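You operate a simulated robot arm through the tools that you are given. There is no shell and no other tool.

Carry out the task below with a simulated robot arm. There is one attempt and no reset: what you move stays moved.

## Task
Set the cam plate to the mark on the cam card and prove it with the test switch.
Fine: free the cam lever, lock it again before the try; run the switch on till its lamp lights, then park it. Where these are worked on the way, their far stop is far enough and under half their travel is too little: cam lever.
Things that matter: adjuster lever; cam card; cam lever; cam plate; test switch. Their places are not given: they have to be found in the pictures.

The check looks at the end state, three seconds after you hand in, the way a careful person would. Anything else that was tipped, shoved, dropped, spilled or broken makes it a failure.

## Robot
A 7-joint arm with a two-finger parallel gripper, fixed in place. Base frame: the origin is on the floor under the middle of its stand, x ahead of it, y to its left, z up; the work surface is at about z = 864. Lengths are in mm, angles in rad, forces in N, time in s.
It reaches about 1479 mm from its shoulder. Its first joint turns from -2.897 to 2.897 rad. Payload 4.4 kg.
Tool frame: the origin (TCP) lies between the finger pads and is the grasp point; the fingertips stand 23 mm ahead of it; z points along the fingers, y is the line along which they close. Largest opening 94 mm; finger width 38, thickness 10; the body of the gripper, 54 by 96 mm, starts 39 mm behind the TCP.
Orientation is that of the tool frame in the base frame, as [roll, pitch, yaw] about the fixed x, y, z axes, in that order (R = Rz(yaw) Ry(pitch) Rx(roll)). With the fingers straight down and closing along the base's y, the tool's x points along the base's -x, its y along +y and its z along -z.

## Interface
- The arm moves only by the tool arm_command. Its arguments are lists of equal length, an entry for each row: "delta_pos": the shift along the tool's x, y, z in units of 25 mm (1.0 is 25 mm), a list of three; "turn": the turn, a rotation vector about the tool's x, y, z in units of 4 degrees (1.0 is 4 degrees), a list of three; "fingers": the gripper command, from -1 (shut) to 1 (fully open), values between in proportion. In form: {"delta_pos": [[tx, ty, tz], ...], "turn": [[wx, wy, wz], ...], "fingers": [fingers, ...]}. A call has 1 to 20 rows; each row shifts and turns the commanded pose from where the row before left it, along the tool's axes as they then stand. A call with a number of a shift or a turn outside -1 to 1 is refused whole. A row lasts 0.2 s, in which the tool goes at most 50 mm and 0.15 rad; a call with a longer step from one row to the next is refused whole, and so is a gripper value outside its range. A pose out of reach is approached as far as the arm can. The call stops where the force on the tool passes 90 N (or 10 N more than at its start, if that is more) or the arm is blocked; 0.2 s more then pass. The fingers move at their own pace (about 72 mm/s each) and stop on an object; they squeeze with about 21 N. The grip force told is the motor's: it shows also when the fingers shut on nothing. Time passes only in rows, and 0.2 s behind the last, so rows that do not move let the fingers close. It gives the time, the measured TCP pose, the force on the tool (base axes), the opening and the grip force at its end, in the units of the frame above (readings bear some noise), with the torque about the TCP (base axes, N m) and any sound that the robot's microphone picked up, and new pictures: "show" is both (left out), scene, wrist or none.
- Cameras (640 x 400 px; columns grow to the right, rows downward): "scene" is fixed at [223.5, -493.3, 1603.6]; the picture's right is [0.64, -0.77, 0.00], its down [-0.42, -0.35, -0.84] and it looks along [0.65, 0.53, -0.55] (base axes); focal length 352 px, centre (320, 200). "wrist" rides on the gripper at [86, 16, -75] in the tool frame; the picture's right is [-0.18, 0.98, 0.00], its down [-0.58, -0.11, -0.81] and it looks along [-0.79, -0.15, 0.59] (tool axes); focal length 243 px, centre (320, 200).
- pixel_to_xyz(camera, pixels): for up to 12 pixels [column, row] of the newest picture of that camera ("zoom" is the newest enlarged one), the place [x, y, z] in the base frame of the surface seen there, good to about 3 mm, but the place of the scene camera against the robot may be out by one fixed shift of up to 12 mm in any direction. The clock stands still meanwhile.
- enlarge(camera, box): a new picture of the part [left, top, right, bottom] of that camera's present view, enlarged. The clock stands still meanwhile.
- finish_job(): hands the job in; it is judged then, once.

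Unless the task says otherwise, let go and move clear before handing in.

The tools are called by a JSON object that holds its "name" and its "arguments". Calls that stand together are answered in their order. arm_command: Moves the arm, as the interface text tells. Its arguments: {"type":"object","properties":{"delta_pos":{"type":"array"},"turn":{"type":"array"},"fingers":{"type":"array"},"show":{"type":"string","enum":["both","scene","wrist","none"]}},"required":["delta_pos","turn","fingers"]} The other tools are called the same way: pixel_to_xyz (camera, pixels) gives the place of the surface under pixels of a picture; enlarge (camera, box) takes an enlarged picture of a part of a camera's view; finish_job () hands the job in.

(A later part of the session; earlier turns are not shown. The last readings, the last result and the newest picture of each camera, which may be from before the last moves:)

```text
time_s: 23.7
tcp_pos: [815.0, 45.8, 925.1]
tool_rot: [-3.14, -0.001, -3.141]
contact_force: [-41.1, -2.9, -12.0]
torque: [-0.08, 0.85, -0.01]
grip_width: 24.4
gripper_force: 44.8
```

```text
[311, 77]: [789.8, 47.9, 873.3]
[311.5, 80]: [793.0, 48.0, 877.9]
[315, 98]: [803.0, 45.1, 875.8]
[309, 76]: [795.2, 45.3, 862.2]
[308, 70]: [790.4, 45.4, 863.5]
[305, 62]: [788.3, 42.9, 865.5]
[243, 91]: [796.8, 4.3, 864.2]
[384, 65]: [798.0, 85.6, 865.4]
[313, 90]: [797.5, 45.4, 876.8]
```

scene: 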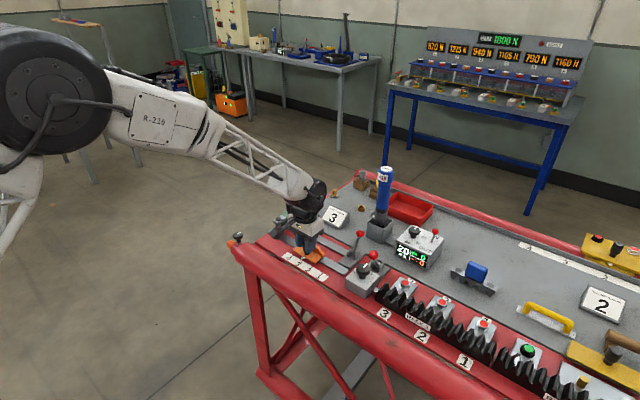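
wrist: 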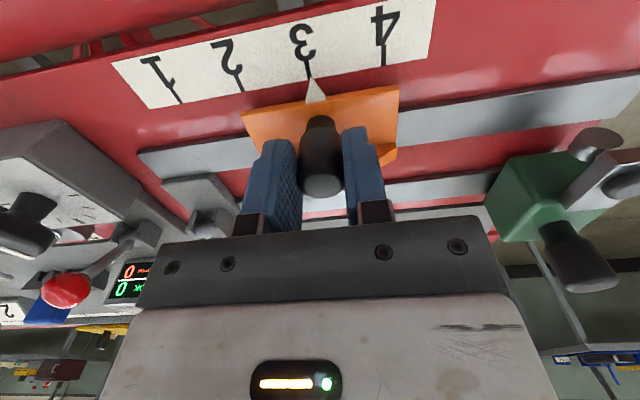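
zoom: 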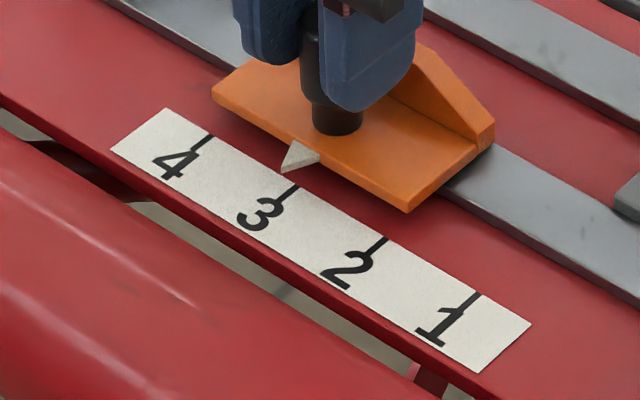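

Both views agree the pointer is about 2.4 mm past mark 3 (tip y≈47.9 against tick y≈45.3). I'll move it back 2.4 mm and ease the x load.

{"name": "arm_command", "arguments": {"delta_pos": [[0.05, -0.05, 0], [0, -0.045, 0], [0, 0, 0], [0, 0, 0]], "turn": [[0, 0, 0], [0, 0, 0], [0, 0, 0], [0, 0, 0]], "fingers": [-1, -1, -1, -1]}}

{"name": "enlarge", "arguments": {"camera": "wrist", "box": [280, 50, 350, 95]}}

{"name": "enlarge", "arguments": {"camera": "scene", "box": [275, 240, 335, 285]}}

{"name": "pixel_to_xyz", "arguments": {"camera": "wrist", "pixels": [[311, 77], [311.5, 80], [313, 90], [315, 98], [309, 76], [312, 76], [314, 76], [311, 70]]}}

```text
time_s: 24.7
tcp_pos: [815.0, 45.1, 924.4]
tool_rot: [-3.142, 0.002, 3.141]
contact_force: [7.8, 1.3, -42.2]
torque: [-0.03, 0.01, -0.04]
grip_width: 24.7
gripper_force: 45.3
```

scene: 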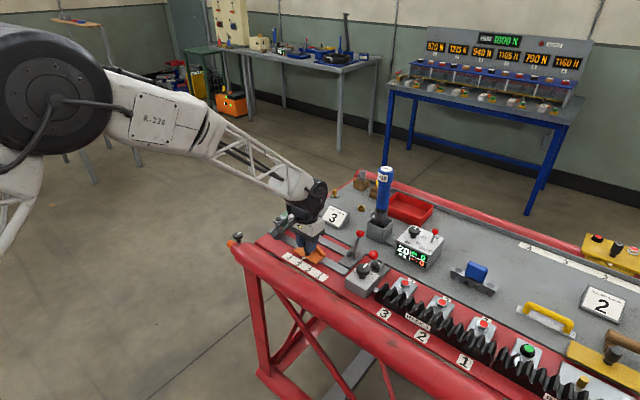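
wrist: 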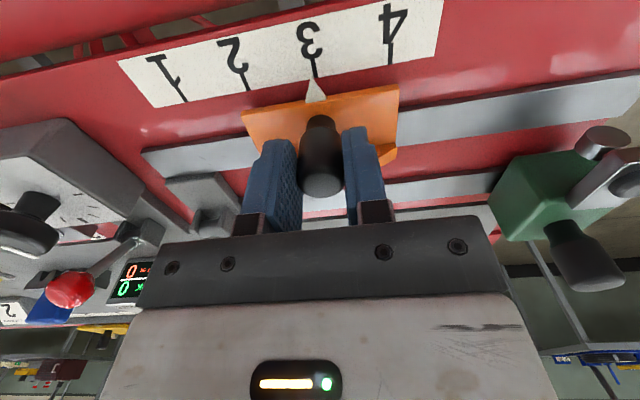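

```text
8.89 times, centred on (315, 72) of wrist
```

zoom: 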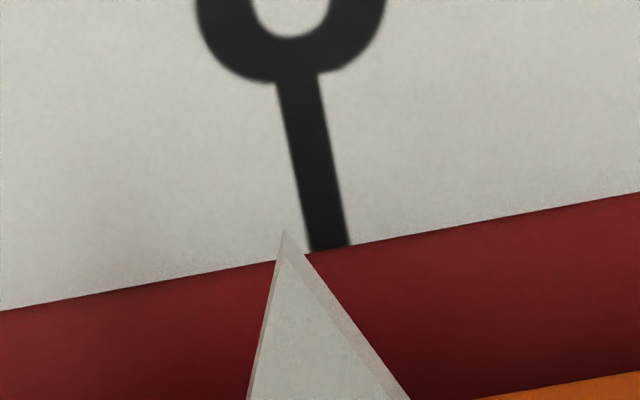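

```text
8.89 times, centred on (305, 262) of scene
```

zoom: 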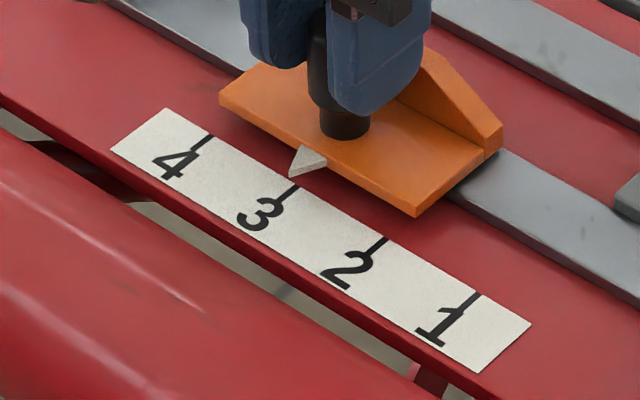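

```text
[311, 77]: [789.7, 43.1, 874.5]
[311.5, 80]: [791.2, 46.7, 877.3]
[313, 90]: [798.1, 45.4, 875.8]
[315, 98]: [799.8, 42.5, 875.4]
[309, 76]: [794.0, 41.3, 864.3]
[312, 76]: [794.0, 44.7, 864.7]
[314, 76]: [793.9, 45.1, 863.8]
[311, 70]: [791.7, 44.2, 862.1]
```

The plate slid a bit more than asked: allowing for parallax, the pointer is now about 0.8 to 1 mm short of mark 3. I'll correct with +0.9 mm.

{"name": "arm_command", "arguments": {"delta_pos": [[0, 0.036, 0], [0, 0, 0], [0, 0, 0]], "turn": [[0, 0, 0], [0, 0, 0], [0, 0, 0]], "fingers": [-1, -1, -1]}}

{"name": "enlarge", "arguments": {"camera": "wrist", "box": [280, 50, 350, 95]}}

{"name": "enlarge", "arguments": {"camera": "scene", "box": [275, 240, 335, 285]}}

```text
time_s: 25.5
tcp_pos: [815.9, 43.9, 923.8]
tool_rot: [-3.141, 0.0, -3.14]
contact_force: [14.9, -2.2, -39.2]
torque: [-0.08, -0.21, -0.04]
grip_width: 24.8
gripper_force: 45.1
```

scene: 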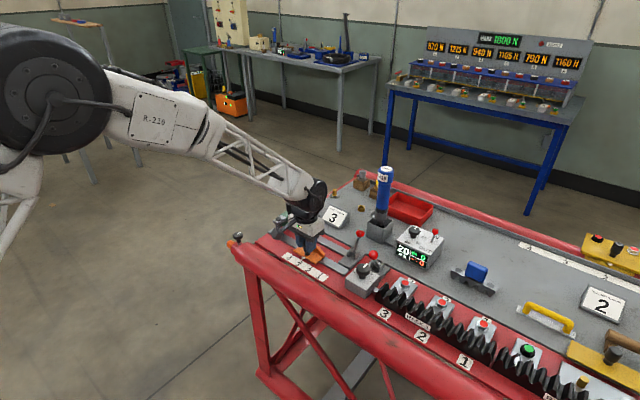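
wrist: 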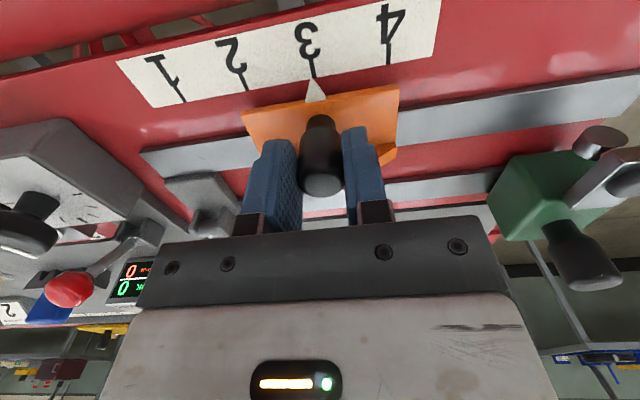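

```text
8.89 times, centred on (315, 72) of wrist
```

zoom: 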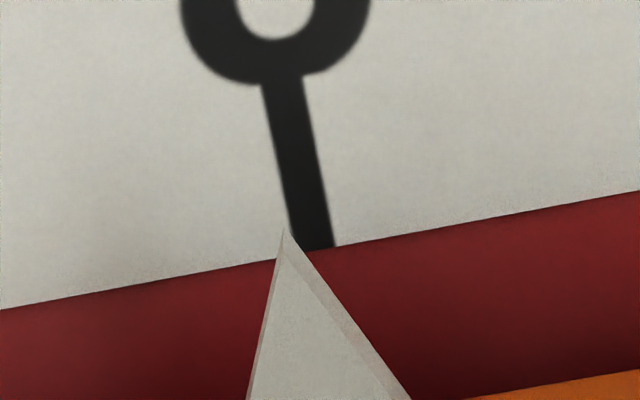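

```text
8.89 times, centred on (305, 262) of scene
```

zoom: 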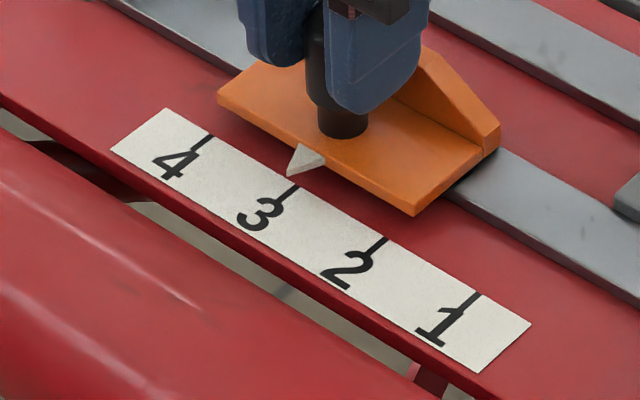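

The pointer now sits within about 0.3 mm of mark 3 once parallax is allowed for. I'll open the fingers, rise, and check that it stayed.

{"name": "arm_command", "arguments": {"delta_pos": [[0, 0, 0], [0, 0, 0], [0, 0, 0], [0, 0, -0.6], [0, 0, -0.8], [0, 0, -0.8], [0, 0, -0.8], [0, 0, 0]], "turn": [[0, 0, 0], [0, 0, 0], [0, 0, 0], [0, 0, 0], [0, 0, 0], [0, 0, 0], [0, 0, 0], [0, 0, 0]], "fingers": [0, 0, 0, 0, 0, 0, 0, 0]}}

{"name": "enlarge", "arguments": {"camera": "scene", "box": [275, 240, 335, 285]}}

{"name": "enlarge", "arguments": {"camera": "wrist", "box": [240, 0, 400, 120]}}

```text
time_s: 27.3
tcp_pos: [814.2, 44.0, 1001.8]
tool_rot: [-3.141, 0.002, 3.14]
contact_force: [-0.5, 0.2, -0.7]
torque: [0.0, 0.02, -0.01]
grip_width: 46.7
gripper_force: 0.0
```

scene: 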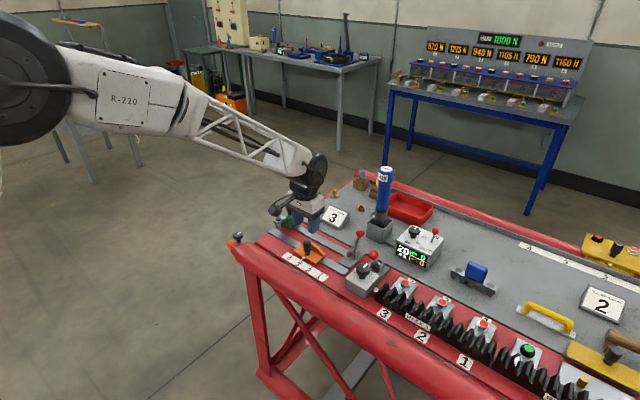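
wrist: 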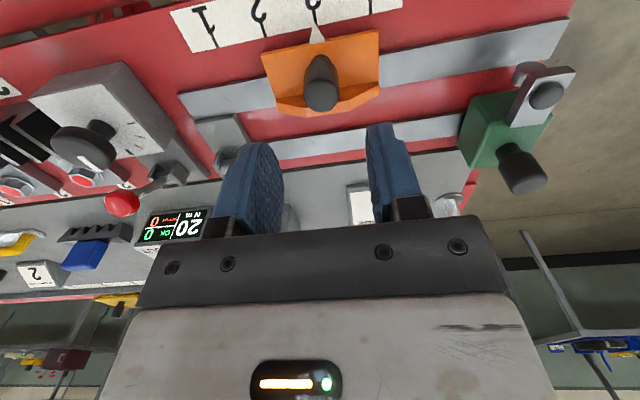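

```text
8.89 times, centred on (305, 262) of scene
```

zoom: 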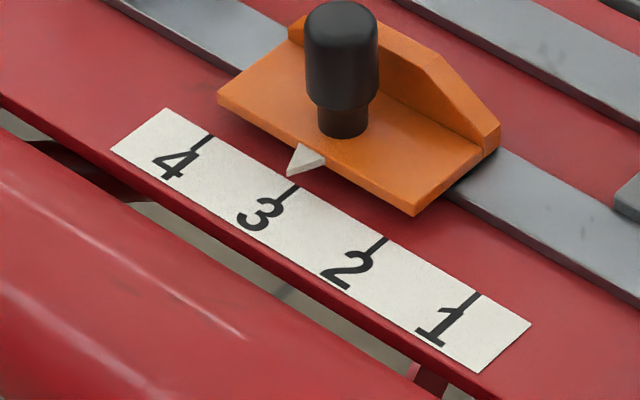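

```text
3.33 times, centred on (320, 60) of wrist
```

zoom: 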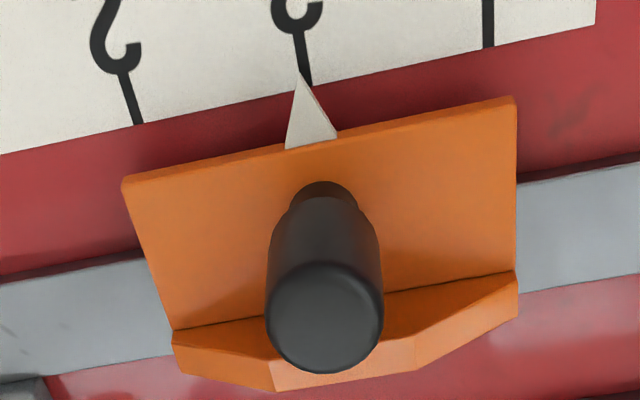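

The plate stayed at mark 3. Now I'll lock the cam lever: shut the fingers, tilt the hand back 20°, and go over to the +x side of its ball, keeping clear of the torque tool at x≥1005.

{"name": "arm_command", "arguments": {"delta_pos": [[0, -0.89, -0.48], [0, -0.89, -0.48], [0, -0.89, -0.48], [0, -0.89, -0.48], [0, -0.88, -0.48], [0, 0, 0], [0, 0, 0], [0, 0, 0], [0, 0, 0], [0, 0, 0], [-0.908, 0, 0.333], [-0.908, 0, 0.333], [-0.908, 0, 0.333], [-0.908, 0, 0.333], [-0.908, 0, 0.333], [-0.908, 0, 0.333], [0, 0, 0]], "turn": [[0, 0, 0], [0, 0, 0], [0, 0, 0], [0, 0, 0], [0, 0, 0], [0, -1, 0], [0, -1, 0], [0, -1, 0], [0, -1, 0], [0, -1, 0], [0, 0, 0], [0, 0, 0], [0, 0, 0], [0, 0, 0], [0, 0, 0], [0, 0, 0], [0, 0, 0]], "fingers": [-1, -1, -1, -1, -1, -1, -1, -1, -1, -1, -1, -1, -1, -1, -1, -1, -1]}}

{"name": "enlarge", "arguments": {"camera": "scene", "box": [310, 170, 420, 280]}}

```text
time_s: 30.9
tcp_pos: [959.3, -67.7, 1057.6]
tool_rot: [3.14, 0.348, -3.141]
contact_force: [0.1, 0.7, 0.8]
torque: [0.02, 0.0, 0.01]
grip_width: 0.0
gripper_force: 21.0
```

scene: 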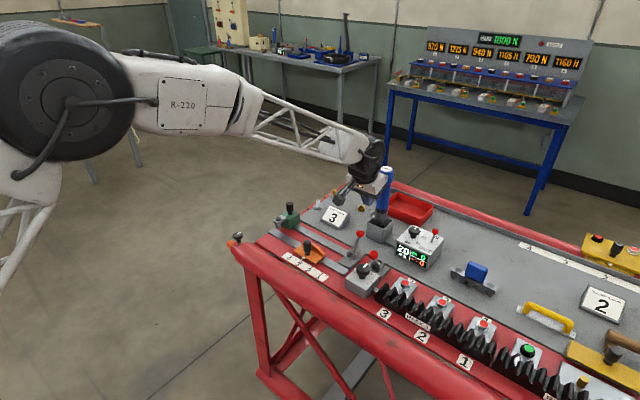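
wrist: 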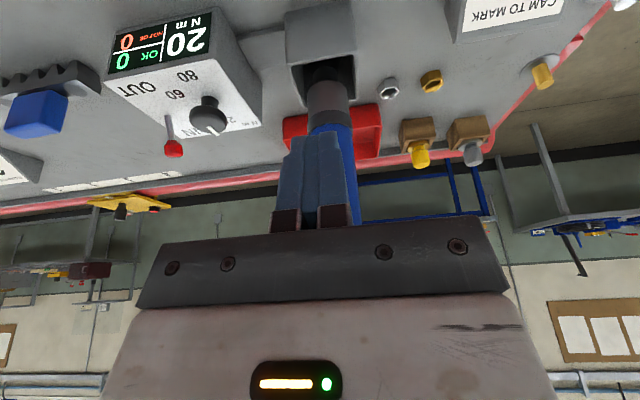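

```text
3.64 times, centred on (365, 225) of scene
```

zoom: 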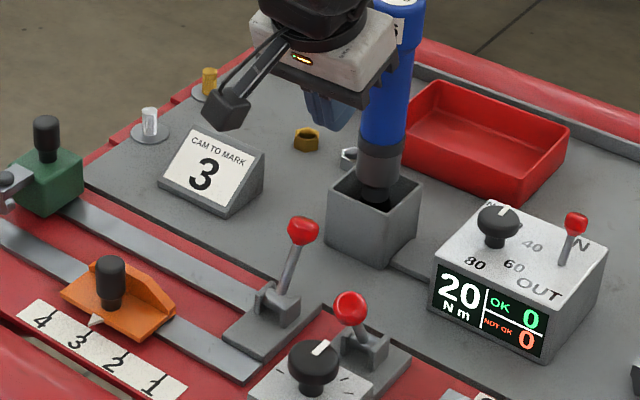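

I'm above the +x side of the ball. I'll check how far the torque tool and its holder are from the fingers before going down.

{"name": "pixel_to_xyz", "arguments": {"camera": "wrist", "pixels": [[330, 118], [325, 90], [320, 40], [345, 160], [310, 55], [350, 135]]}}

{"name": "pixel_to_xyz", "arguments": {"camera": "scene", "pixels": [[360, 233], [386, 205], [380, 215], [370, 235]]}}

```text
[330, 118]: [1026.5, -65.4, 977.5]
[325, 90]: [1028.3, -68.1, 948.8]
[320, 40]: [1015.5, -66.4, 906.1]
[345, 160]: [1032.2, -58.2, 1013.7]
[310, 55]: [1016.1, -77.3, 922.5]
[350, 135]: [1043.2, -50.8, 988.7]
```

```text
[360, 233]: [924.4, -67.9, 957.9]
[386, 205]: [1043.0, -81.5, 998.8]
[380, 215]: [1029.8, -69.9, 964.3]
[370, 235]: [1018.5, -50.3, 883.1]
```

The tool and holder fronts are at x≥1015, about 30 mm clear of the fingertips. I'll go down 80 mm and then push in -x by steps.

{"name": "arm_command", "arguments": {"delta_pos": [[0.276, 0, 0.75], [0.276, 0, 0.75], [0.276, 0, 0.75], [0.276, 0, 0.75], [0, 0, 0], [0.188, 0, -0.069], [0.188, 0, -0.069], [0.188, 0, -0.069], [0, 0, 0]], "turn": [[0, 0, 0], [0, 0, 0], [0, 0, 0], [0, 0, 0], [0, 0, 0], [0, 0, 0], [0, 0, 0], [0, 0, 0], [0, 0, 0]], "fingers": [-1, -1, -1, -1, -1, -1, -1, -1, -1]}}

{"name": "enlarge", "arguments": {"camera": "scene", "box": [310, 170, 420, 280]}}

```text
time_s: 32.9
tcp_pos: [945.9, -66.4, 982.3]
tool_rot: [3.141, 0.355, -3.14]
contact_force: [16.1, 11.7, 27.0]
torque: [0.3, -0.25, -0.11]
grip_width: 0.2
gripper_force: 21.4
```

scene: 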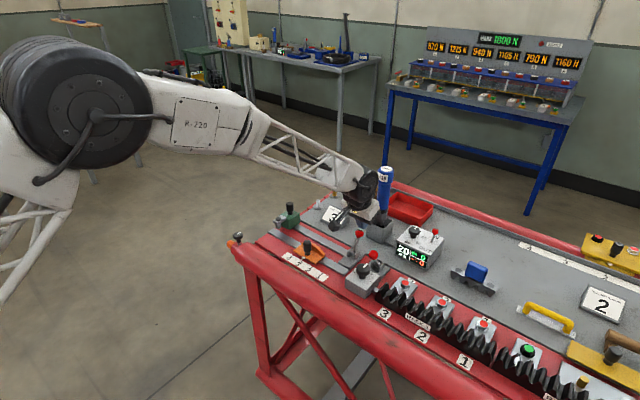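
wrist: 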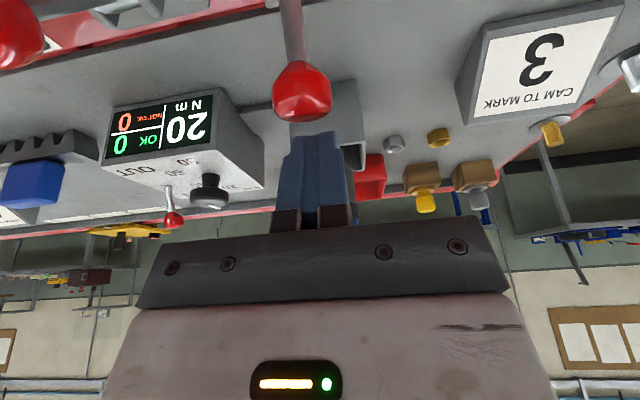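

```text
3.64 times, centred on (365, 225) of scene
```

zoom: 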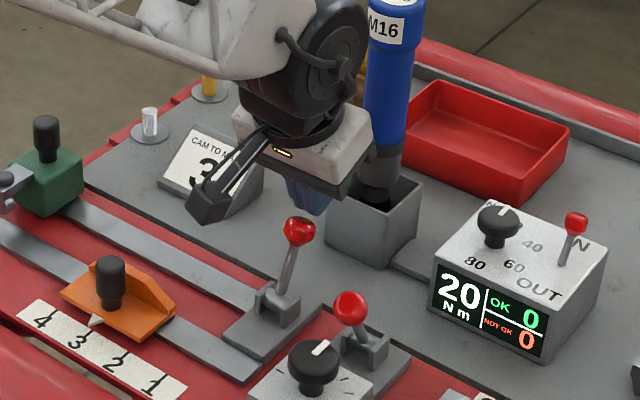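

The fingertip corner rides high on the ball (27 N upward). I'll back off, go 12 mm lower, and push again.

{"name": "arm_command", "arguments": {"delta_pos": [[-0.188, 0, 0.069], [-0.188, 0, 0.069], [-0.113, 0, 0.041], [0.086, 0, 0.235], [0.086, 0, 0.235], [0, 0, 0], [0.188, 0, -0.069], [0.188, 0, -0.069], [0.188, 0, -0.069], [0.188, 0, -0.069], [0, 0, 0]], "turn": [[0, 0, 0], [0, 0, 0], [0, 0, 0], [0, 0, 0], [0, 0, 0], [0, 0, 0], [0, 0, 0], [0, 0, 0], [0, 0, 0], [0, 0, 0], [0, 0, 0]], "fingers": [-1, -1, -1, -1, -1, -1, -1, -1, -1, -1, -1]}}

{"name": "enlarge", "arguments": {"camera": "scene", "box": [310, 170, 420, 280]}}

```text
time_s: 35.3
tcp_pos: [938.1, -66.5, 968.1]
tool_rot: [3.141, 0.354, 3.141]
contact_force: [6.0, -10.5, 19.5]
torque: [-0.16, 0.3, 0.19]
grip_width: 0.0
gripper_force: 20.9
```

scene: 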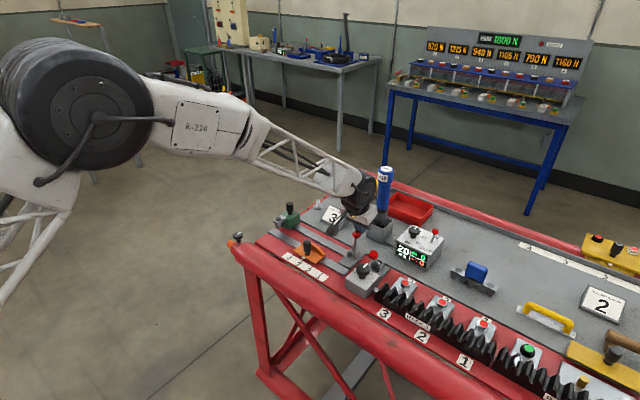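
wrist: 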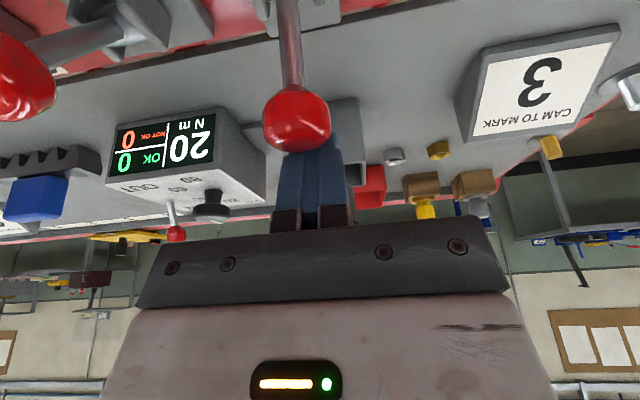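

```text
3.64 times, centred on (365, 225) of scene
```

zoom: 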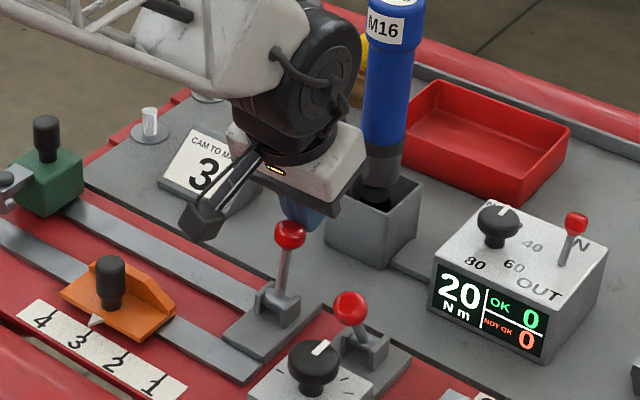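

The lever is moving toward upright and the force is still low. I'll check the ball's position against the fingers before pushing further.

{"name": "pixel_to_xyz", "arguments": {"camera": "wrist", "pixels": [[297, 120], [290, 70], [292, 40], [266, 120], [329, 120], [335, 150], [297, 140]]}}

{"name": "enlarge", "arguments": {"camera": "wrist", "box": [240, 0, 400, 240]}}

```text
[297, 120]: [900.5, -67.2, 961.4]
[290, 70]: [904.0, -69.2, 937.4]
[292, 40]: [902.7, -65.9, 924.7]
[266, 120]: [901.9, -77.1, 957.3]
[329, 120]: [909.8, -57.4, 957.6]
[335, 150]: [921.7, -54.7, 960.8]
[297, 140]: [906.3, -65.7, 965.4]
```

```text
1.67 times, centred on (320, 120) of wrist
```

zoom: 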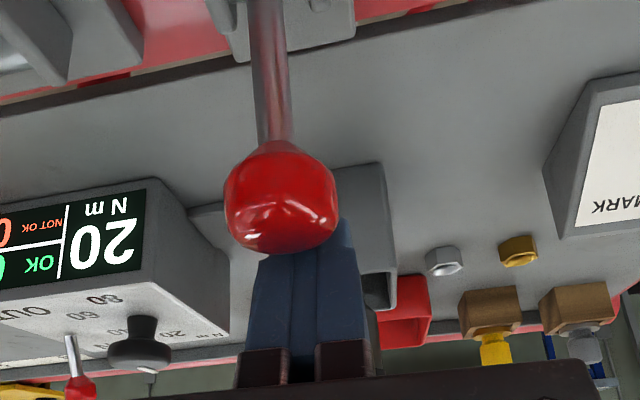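

The ball centre is now about x=910 and well centred in y. I'll continue pushing in -x.

{"name": "arm_command", "arguments": {"delta_pos": [[0.188, 0, -0.069], [0.188, 0, -0.069], [0.188, 0, -0.069], [0.188, 0, -0.069], [0.188, 0, -0.03], [0, 0, 0]], "turn": [[0, 0, 0], [0, 0, 0], [0, 0, 0], [0, 0, 0], [0, 0, 0], [0, 0, 0]], "fingers": [-1, -1, -1, -1, -1, -1]}}

{"name": "enlarge", "arguments": {"camera": "scene", "box": [310, 170, 420, 280]}}

```text
time_s: 36.7
tcp_pos: [911.4, -66.6, 962.5]
tool_rot: [3.14, 0.345, -3.141]
contact_force: [-0.2, -1.2, 0.5]
torque: [0.01, 0.0, 0.03]
grip_width: 0.0
gripper_force: 20.7
```

scene: 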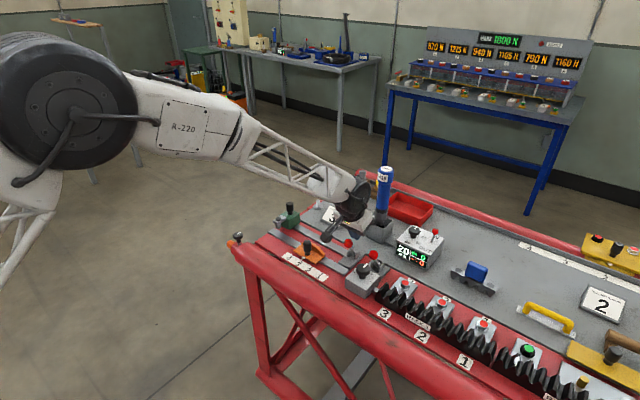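
wrist: 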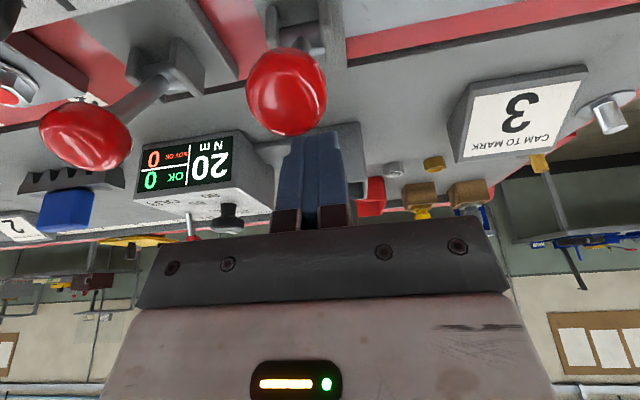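

```text
3.64 times, centred on (365, 225) of scene
```

zoom: 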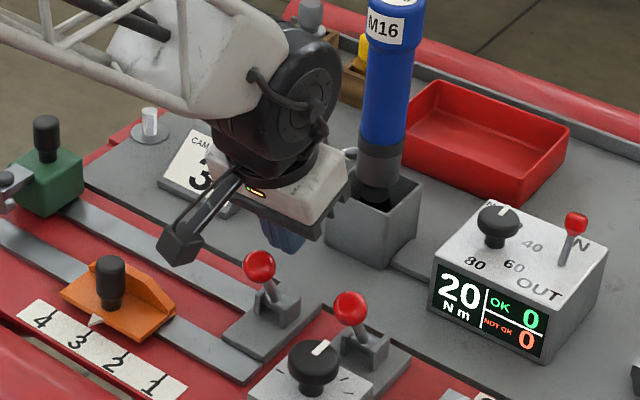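

The lever snapped back over to lean -x, with no load left on the fingers. I'll creep on to confirm it sits hard on its stop.

{"name": "arm_command", "arguments": {"delta_pos": [[0.113, 0, -0.041], [0.113, 0, -0.041], [0.113, 0, -0.041], [0.075, 0, -0.027], [0, 0, 0]], "turn": [[0, 0, 0], [0, 0, 0], [0, 0, 0], [0, 0, 0], [0, 0, 0]], "fingers": [-1, -1, -1, -1, -1], "show": "wrist"}}

```text
time_s: 37.9
tcp_pos: [901.2, -65.7, 965.4]
tool_rot: [3.14, 0.349, -3.141]
contact_force: [-0.2, -0.3, 0.2]
torque: [0.0, -0.02, 0.02]
grip_width: 0.0
gripper_force: 21.1
```

wrist: 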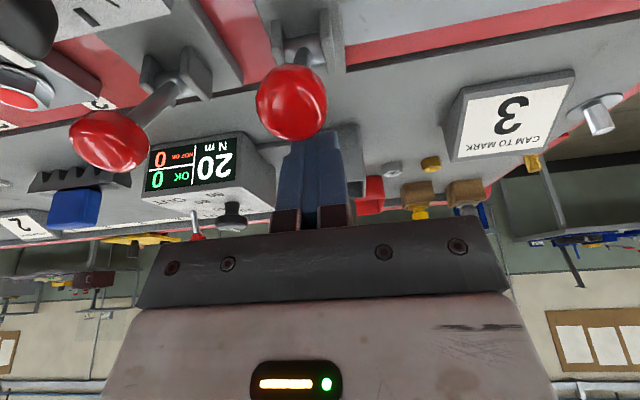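

Still a few millimetres short of the ball. I'll continue.

{"name": "arm_command", "arguments": {"delta_pos": [[0.113, 0, -0.041], [0.113, 0, -0.041], [0.075, 0, -0.027], [0.075, 0, -0.027], [0, 0, 0]], "turn": [[0, 0, 0], [0, 0, 0], [0, 0, 0], [0, 0, 0], [0, 0, 0]], "fingers": [-1, -1, -1, -1, -1], "show": "wrist"}}

```text
time_s: 39.1
tcp_pos: [894.3, -65.2, 967.0]
tool_rot: [-3.142, 0.352, -3.141]
contact_force: [44.2, 4.7, 2.2]
torque: [-0.16, -0.7, -0.06]
grip_width: 0.0
gripper_force: 21.2
```

wrist: 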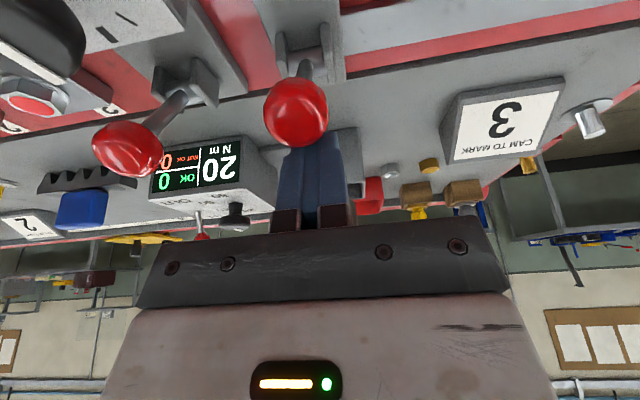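

The fingers meet the ball firmly (44 N), so the cam lever is locked on its stop. I'll back off, rise, straighten, and go to view the test switch.

{"name": "arm_command", "arguments": {"delta_pos": [[-0.3, 0, 0.11], [-0.24, 0, -0.66], [-0.24, 0, -0.66], [-0.24, 0, -0.66], [-0.24, 0, -0.66], [0, 0, 0], [0, 0, 0], [0, 0, 0], [0, 0, 0], [0, 0, 0], [0, 0, 0]], "turn": [[0, 0, 0], [0, 0, 0], [0, 0, 0], [0, 0, 0], [0, 0, 0], [0, 1, 0], [0, 1, 0], [0, 1, 0], [0, 1, 0], [0, 1, 0], [0, 0, 0]], "fingers": [-1, -1, -1, -1, -1, -1, -1, -1, -1, -1, -1], "show": "none"}}

{"name": "arm_command", "arguments": {"delta_pos": [[0.444, 0.927, -0.09], [0.444, 0.927, -0.09], [0.444, 0.927, -0.09], [0.444, 0.927, -0.09], [0.444, 0.927, -0.09], [0.444, 0.927, -0.09], [0.444, 0.927, -0.09], [0.444, 0.927, -0.09], [0.444, 0.927, -0.09], [0.444, 0.927, -0.09], [0.444, 0.927, -0.09], [0, 0, 0]], "turn": [[0, 0, 0], [0, 0, 0], [0, 0, 0], [0, 0, 0], [0, 0, 0], [0, 0, 0], [0, 0, 0], [0, 0, 0], [0, 0, 0], [0, 0, 0], [0, 0, 0], [0, 0, 0]], "fingers": [-1, -1, -1, -1, -1, -1, -0.5, 0, 0, 0, 0, 0]}}

```text
time_s: 41.5
tcp_pos: [900.1, -66.3, 1036.2]
tool_rot: [-3.141, 0.0, -3.141]
contact_force: [0.1, 0.6, 0.0]
torque: [-0.01, -0.02, -0.01]
grip_width: 0.0
gripper_force: 21.3
```

```text
time_s: 44.1
tcp_pos: [778.1, 188.6, 1058.8]
tool_rot: [-3.141, 0.0, 3.141]
contact_force: [1.1, -0.6, -0.6]
torque: [0.03, 0.03, 0.01]
grip_width: 47.1
gripper_force: 0.1
```

scene: 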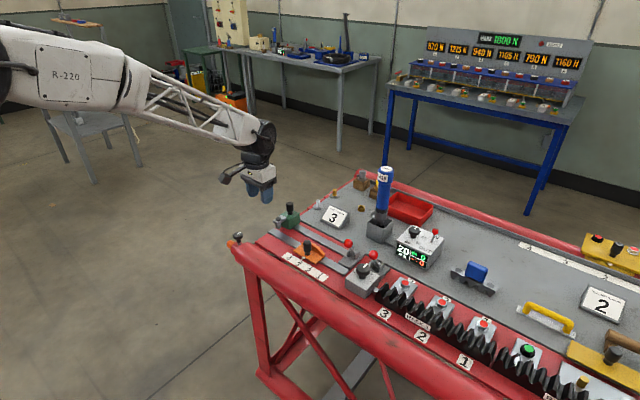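
wrist: 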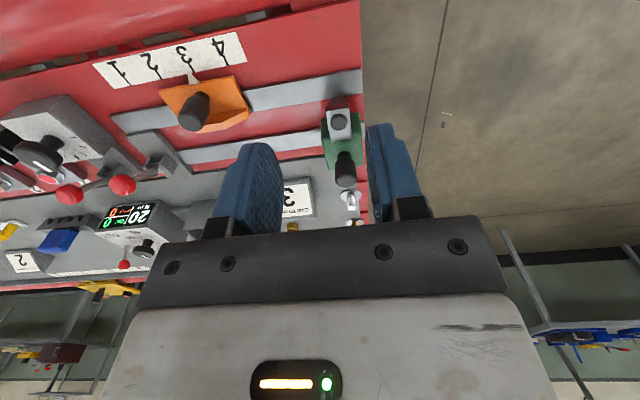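

The test switch is at (345,150) in the wrist view, with its lamp or roller arm toward me. I'll enlarge and measure it, and recheck the cam plate and levers.

{"name": "enlarge", "arguments": {"camera": "wrist", "box": [290, 80, 410, 220]}}

{"name": "enlarge", "arguments": {"camera": "scene", "box": [255, 190, 365, 285]}}

{"name": "pixel_to_xyz", "arguments": {"camera": "wrist", "pixels": [[346, 183], [346, 170], [345, 158], [338, 120], [338, 103], [343, 145], [330, 145], [358, 150], [232, 105], [120, 184], [68, 195]]}}

{"name": "pixel_to_xyz", "arguments": {"camera": "scene", "pixels": [[289, 207], [290, 214], [280, 220], [293, 220], [280, 226], [299, 212]]}}

```text
2.86 times, centred on (350, 150) of wrist
```

zoom: 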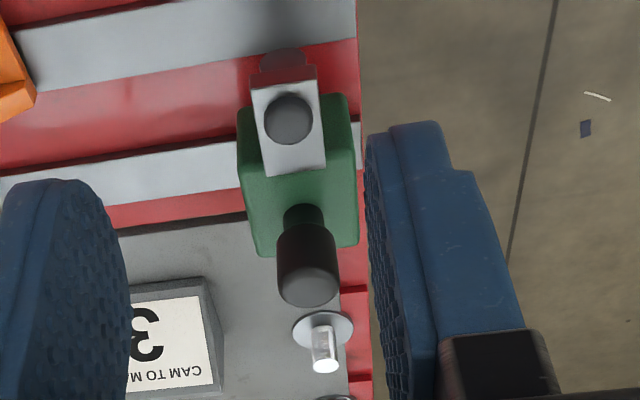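

```text
4.21 times, centred on (310, 238) of scene
```

zoom: 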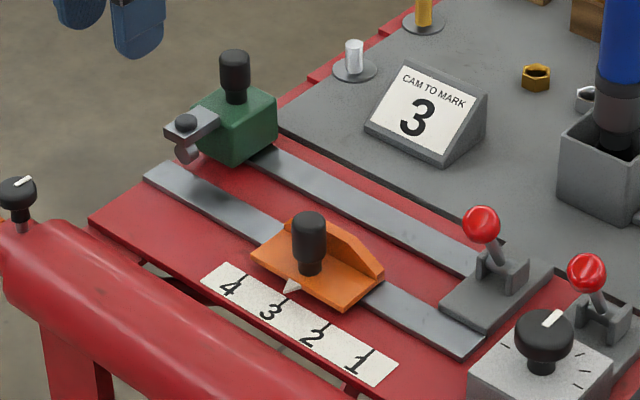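

```text
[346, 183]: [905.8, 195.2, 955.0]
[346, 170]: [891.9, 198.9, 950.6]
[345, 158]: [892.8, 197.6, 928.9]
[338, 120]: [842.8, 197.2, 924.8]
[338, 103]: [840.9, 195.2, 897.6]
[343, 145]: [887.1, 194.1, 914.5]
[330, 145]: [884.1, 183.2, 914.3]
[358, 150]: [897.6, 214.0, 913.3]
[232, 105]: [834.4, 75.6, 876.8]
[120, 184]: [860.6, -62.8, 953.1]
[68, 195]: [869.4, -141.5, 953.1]
```

```text
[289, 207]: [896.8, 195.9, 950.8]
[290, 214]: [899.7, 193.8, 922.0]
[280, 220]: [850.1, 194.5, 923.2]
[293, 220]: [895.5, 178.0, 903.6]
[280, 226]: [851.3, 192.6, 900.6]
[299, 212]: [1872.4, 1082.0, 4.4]
```

The switch's knob is at about (901,196) with its top near 958, the lamp dome at (843,197,925), and the body top at 914. I'll go over the knob and lower to about z=943.

{"name": "arm_command", "arguments": {"delta_pos": [[-0.813, 0.05, 0.39], [-0.813, 0.05, 0.39], [-0.813, 0.05, 0.39], [-0.813, 0.05, 0.39], [-0.813, 0.05, 0.39], [-0.813, 0.05, 0.39], [0, 0, 0]], "turn": [[0, 0, 0], [0, 0, 0], [0, 0, 0], [0, 0, 0], [0, 0, 0], [0, 0, 0], [0, 0, 0]], "fingers": [0, 0, 0, 0, 0, 0, 0]}}

{"name": "enlarge", "arguments": {"camera": "wrist", "box": [240, 20, 400, 140]}}

{"name": "pixel_to_xyz", "arguments": {"camera": "wrist", "pixels": [[320, 85], [320, 75], [310, 80], [330, 80], [320, 60]]}}

```text
time_s: 45.7
tcp_pos: [900.4, 195.8, 1001.9]
tool_rot: [3.141, 0.002, -3.141]
contact_force: [0.0, 0.2, 0.3]
torque: [0.02, -0.01, 0.01]
grip_width: 47.1
gripper_force: 0.1
```

scene: 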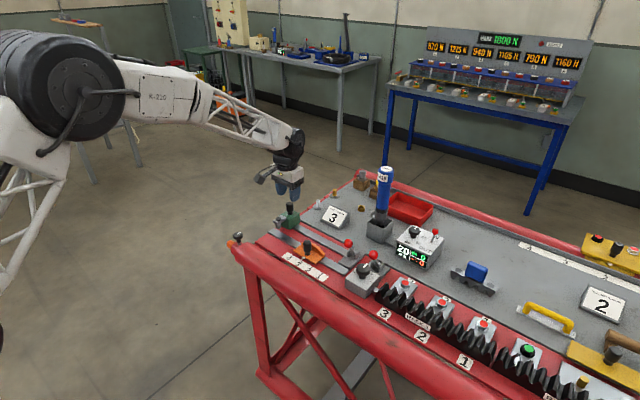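
wrist: 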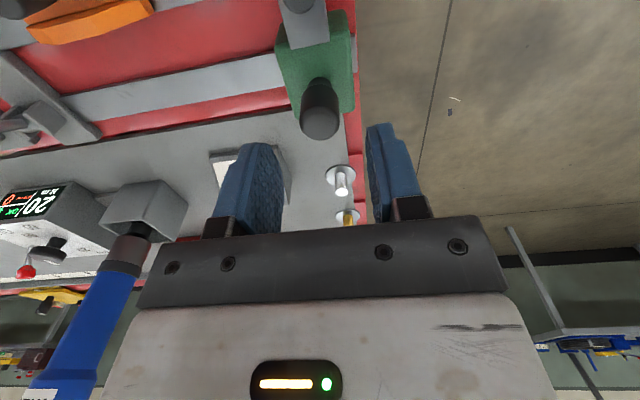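

```text
3.33 times, centred on (320, 80) of wrist
```

zoom: 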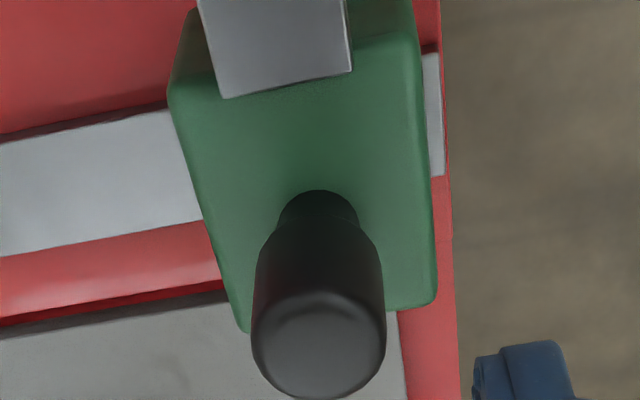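

```text
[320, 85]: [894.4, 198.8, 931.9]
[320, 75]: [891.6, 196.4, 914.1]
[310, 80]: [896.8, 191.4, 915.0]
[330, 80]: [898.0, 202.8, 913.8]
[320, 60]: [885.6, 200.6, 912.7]
```

The knob is lined up under the gripper at about (902,197). I'll go down 58 mm and grip it.

{"name": "arm_command", "arguments": {"delta_pos": [[-0.08, 0.04, 0.58], [0, 0, 0.58], [0, 0, 0.58], [0, 0, 0.58], [0, 0, 0], [0, 0, 0], [0, 0, 0], [0, 0, 0]], "turn": [[0, 0, 0], [0, 0, 0], [0, 0, 0], [0, 0, 0], [0, 0, 0], [0, 0, 0], [0, 0, 0], [0, 0, 0]], "fingers": [0, 0, 0, 0, -1, -1, -1, -1]}}

{"name": "enlarge", "arguments": {"camera": "scene", "box": [255, 190, 345, 270]}}

```text
time_s: 47.5
tcp_pos: [901.3, 195.4, 944.4]
tool_rot: [3.141, 0.001, 3.14]
contact_force: [-10.1, -55.5, 3.3]
torque: [-0.63, 0.02, -0.14]
grip_width: 24.6
gripper_force: 44.9
```

scene: 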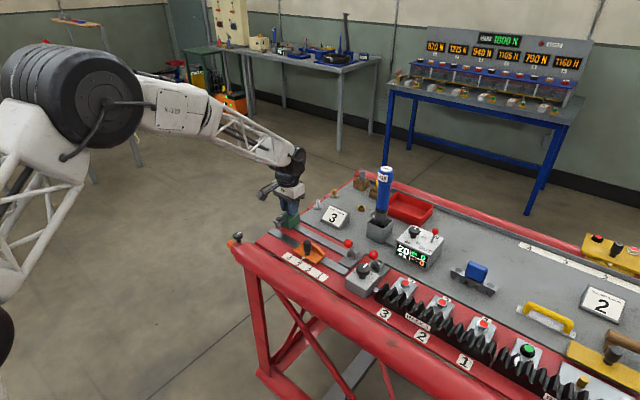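
wrist: 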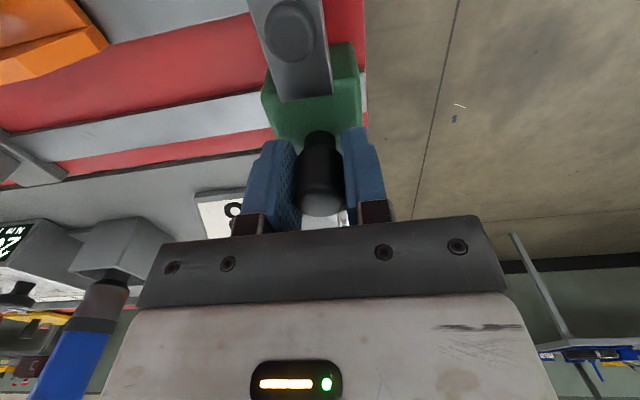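

```text
5.00 times, centred on (300, 230) of scene
```

zoom: 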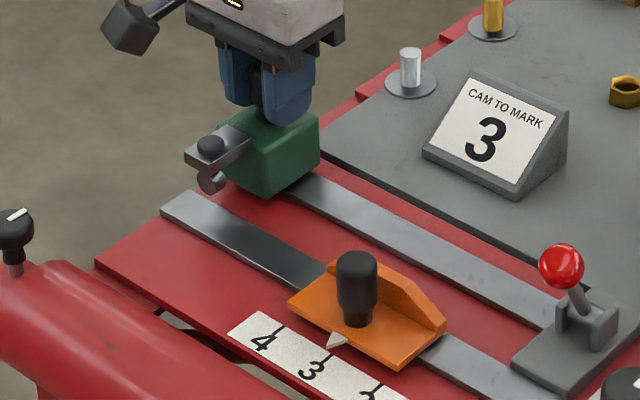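

The knob is held, with the switch resting against its +y end stop (-55 N in y). I'll run it toward the cam, about 95 mm first.

{"name": "arm_command", "arguments": {"delta_pos": [[0, -0.2, 0], [0, -0.4, 0], [0, -0.4, 0], [0, -0.4, 0], [0, -0.4, 0], [0, -0.4, 0], [0, -0.4, 0], [0, -0.4, 0], [0, -0.4, 0], [0, -0.4, 0], [0, 0, 0]], "turn": [[0, 0, 0], [0, 0, 0], [0, 0, 0], [0, 0, 0], [0, 0, 0], [0, 0, 0], [0, 0, 0], [0, 0, 0], [0, 0, 0], [0, 0, 0], [0, 0, 0]], "fingers": [-1, -1, -1, -1, -1, -1, -1, -1, -1, -1, -1]}}

{"name": "enlarge", "arguments": {"camera": "scene", "box": [265, 190, 365, 280]}}

{"name": "enlarge", "arguments": {"camera": "wrist", "box": [220, 0, 420, 130]}}

```text
time_s: 49.9
tcp_pos: [900.0, 102.9, 943.4]
tool_rot: [-3.141, 0.0, -3.141]
contact_force: [37.1, -0.3, -20.4]
torque: [-0.04, -0.63, 0.0]
grip_width: 24.3
gripper_force: 45.4
```

scene: 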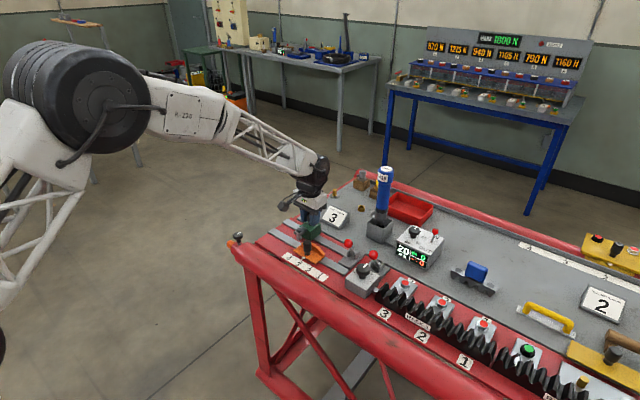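
wrist: 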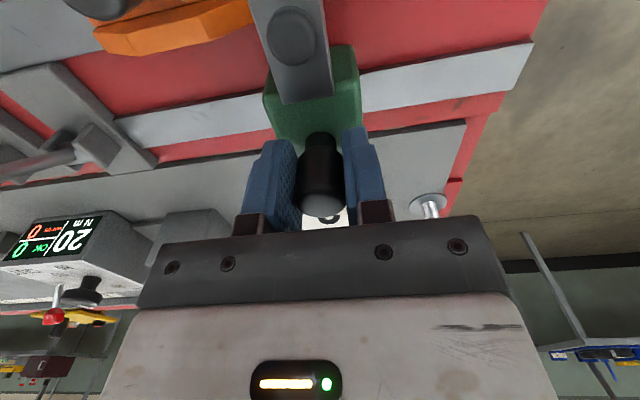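

```text
4.44 times, centred on (315, 235) of scene
```

zoom: 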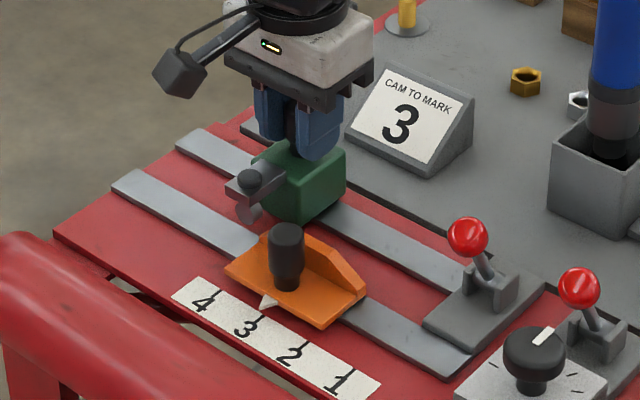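

```text
3.08 times, centred on (320, 65) of wrist
```

zoom: 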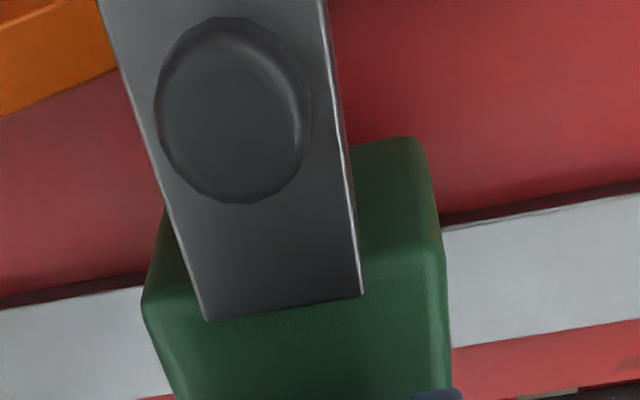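

The lamp is still dark as the roller nears the cam plate's edge. I'll run on by 20 mm.

{"name": "arm_command", "arguments": {"delta_pos": [[-0.04, -0.2, 0], [0, -0.2, 0], [0, -0.2, 0], [0, -0.2, 0], [0, 0, 0]], "turn": [[0, 0, 0], [0, 0, 0], [0, 0, 0], [0, 0, 0], [0, 0, 0]], "fingers": [-1, -1, -1, -1, -1]}}

{"name": "enlarge", "arguments": {"camera": "scene", "box": [265, 190, 365, 280]}}

```text
time_s: 51.1
tcp_pos: [903.0, 82.7, 945.2]
tool_rot: [-3.14, 0.001, -3.141]
contact_force: [-42.8, 1.4, 2.4]
torque: [0.03, 0.62, 0.05]
grip_width: 24.4
gripper_force: 44.8
```

scene: 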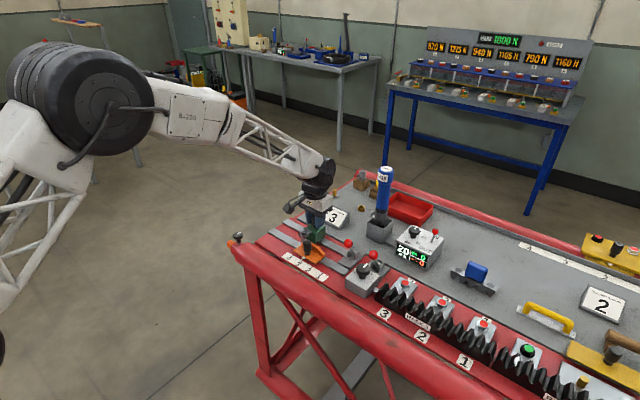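
wrist: 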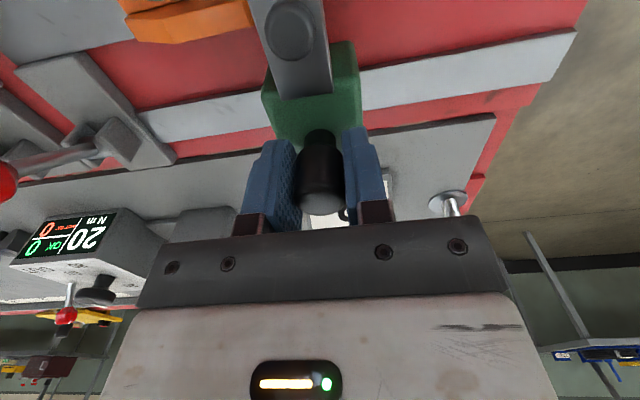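

```text
4.44 times, centred on (315, 235) of scene
```

zoom: 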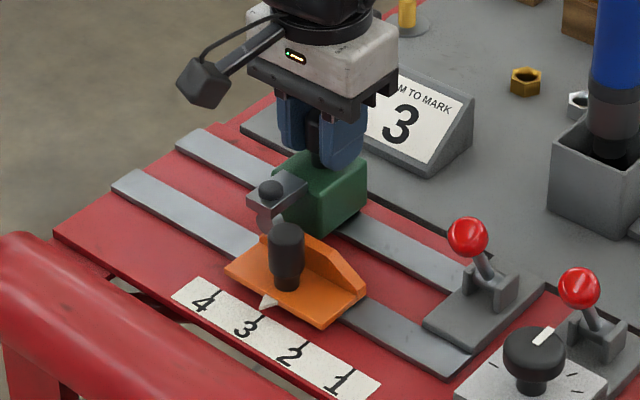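

The roller has reached the cam plate's edge and the lamp is still dark. I'll run on 12 mm more.

{"name": "arm_command", "arguments": {"delta_pos": [[0.03, -0.16, 0], [0, -0.16, 0], [0, -0.16, 0], [0, 0, 0]], "turn": [[0, 0, 0], [0, 0, 0], [0, 0, 0], [0, 0, 0]], "fingers": [-1, -1, -1, -1]}}

{"name": "enlarge", "arguments": {"camera": "scene", "box": [265, 190, 365, 280]}}

```text
time_s: 52.1
tcp_pos: [903.8, 71.1, 944.0]
tool_rot: [3.141, 0.002, 3.139]
contact_force: [-3.5, 3.0, -7.8]
torque: [0.03, -0.1, 0.06]
grip_width: 24.4
gripper_force: 45.4
```

scene: 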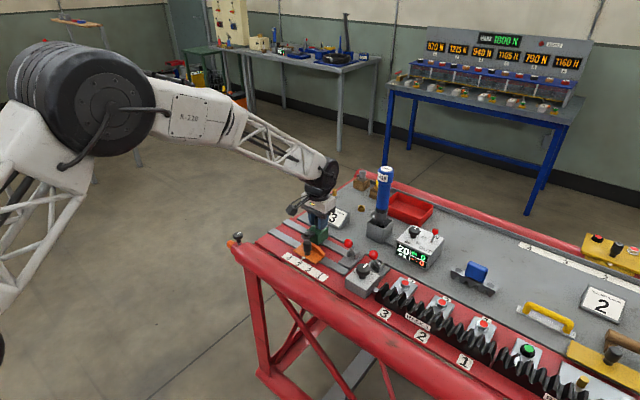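
wrist: 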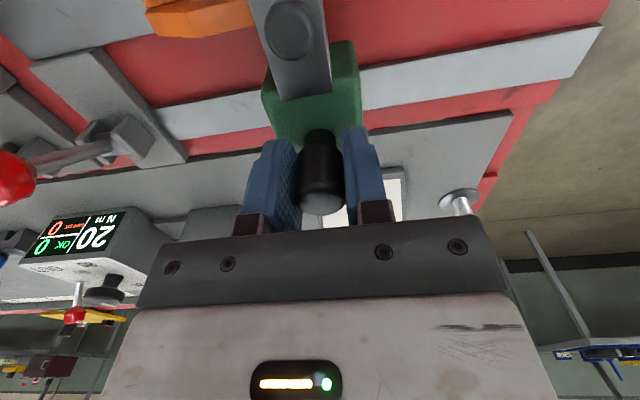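

```text
4.44 times, centred on (315, 235) of scene
```

zoom: 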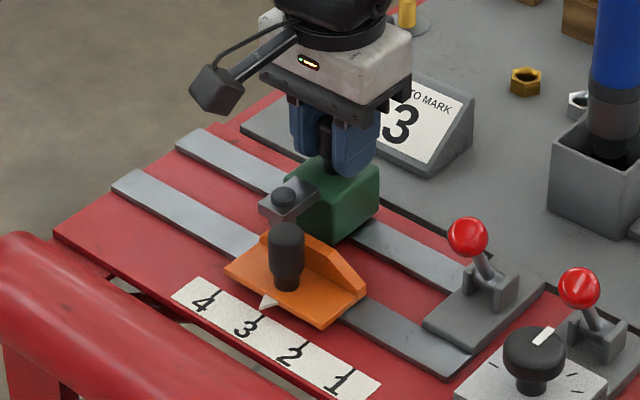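

The lamp is still dark at y=71, with the roller on the ramp of the cam. I'll run on 8 mm more and look.

{"name": "arm_command", "arguments": {"delta_pos": [[0, -0.16, 0], [0, -0.16, 0], [0, 0, 0]], "turn": [[0, 0, 0], [0, 0, 0], [0, 0, 0]], "fingers": [-1, -1, -1]}}

{"name": "enlarge", "arguments": {"camera": "scene", "box": [275, 200, 355, 270]}}

```text
time_s: 52.9
tcp_pos: [901.7, 63.3, 943.7]
tool_rot: [-3.141, 0.002, -3.141]
contact_force: [20.5, 1.6, -11.6]
torque: [0.0, -0.76, -0.07]
grip_width: 24.8
gripper_force: 44.9
```

scene: 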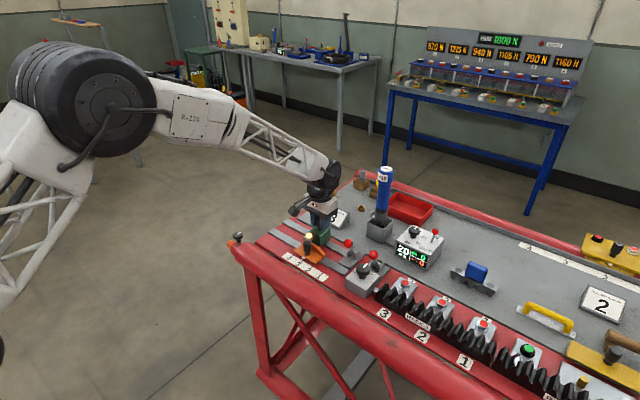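
wrist: 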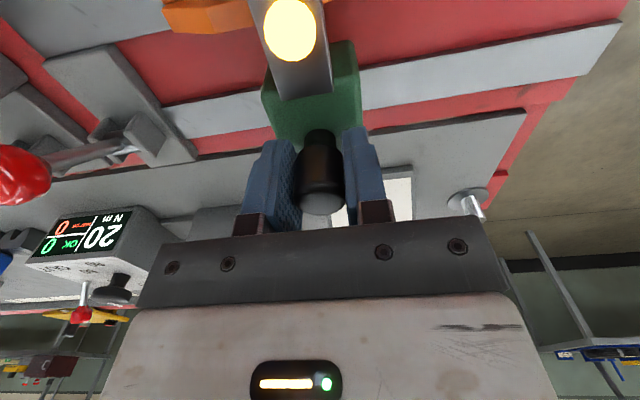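

```text
5.71 times, centred on (315, 235) of scene
```

zoom: 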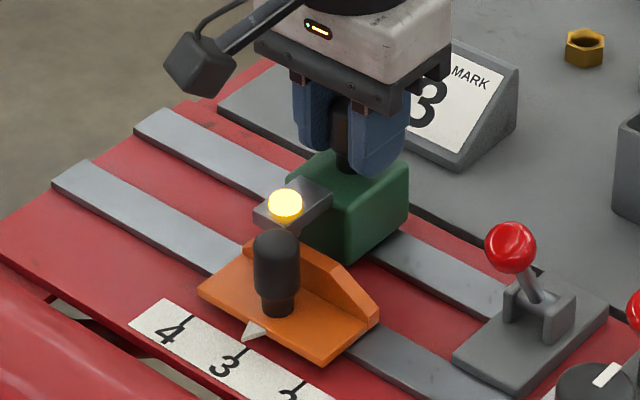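

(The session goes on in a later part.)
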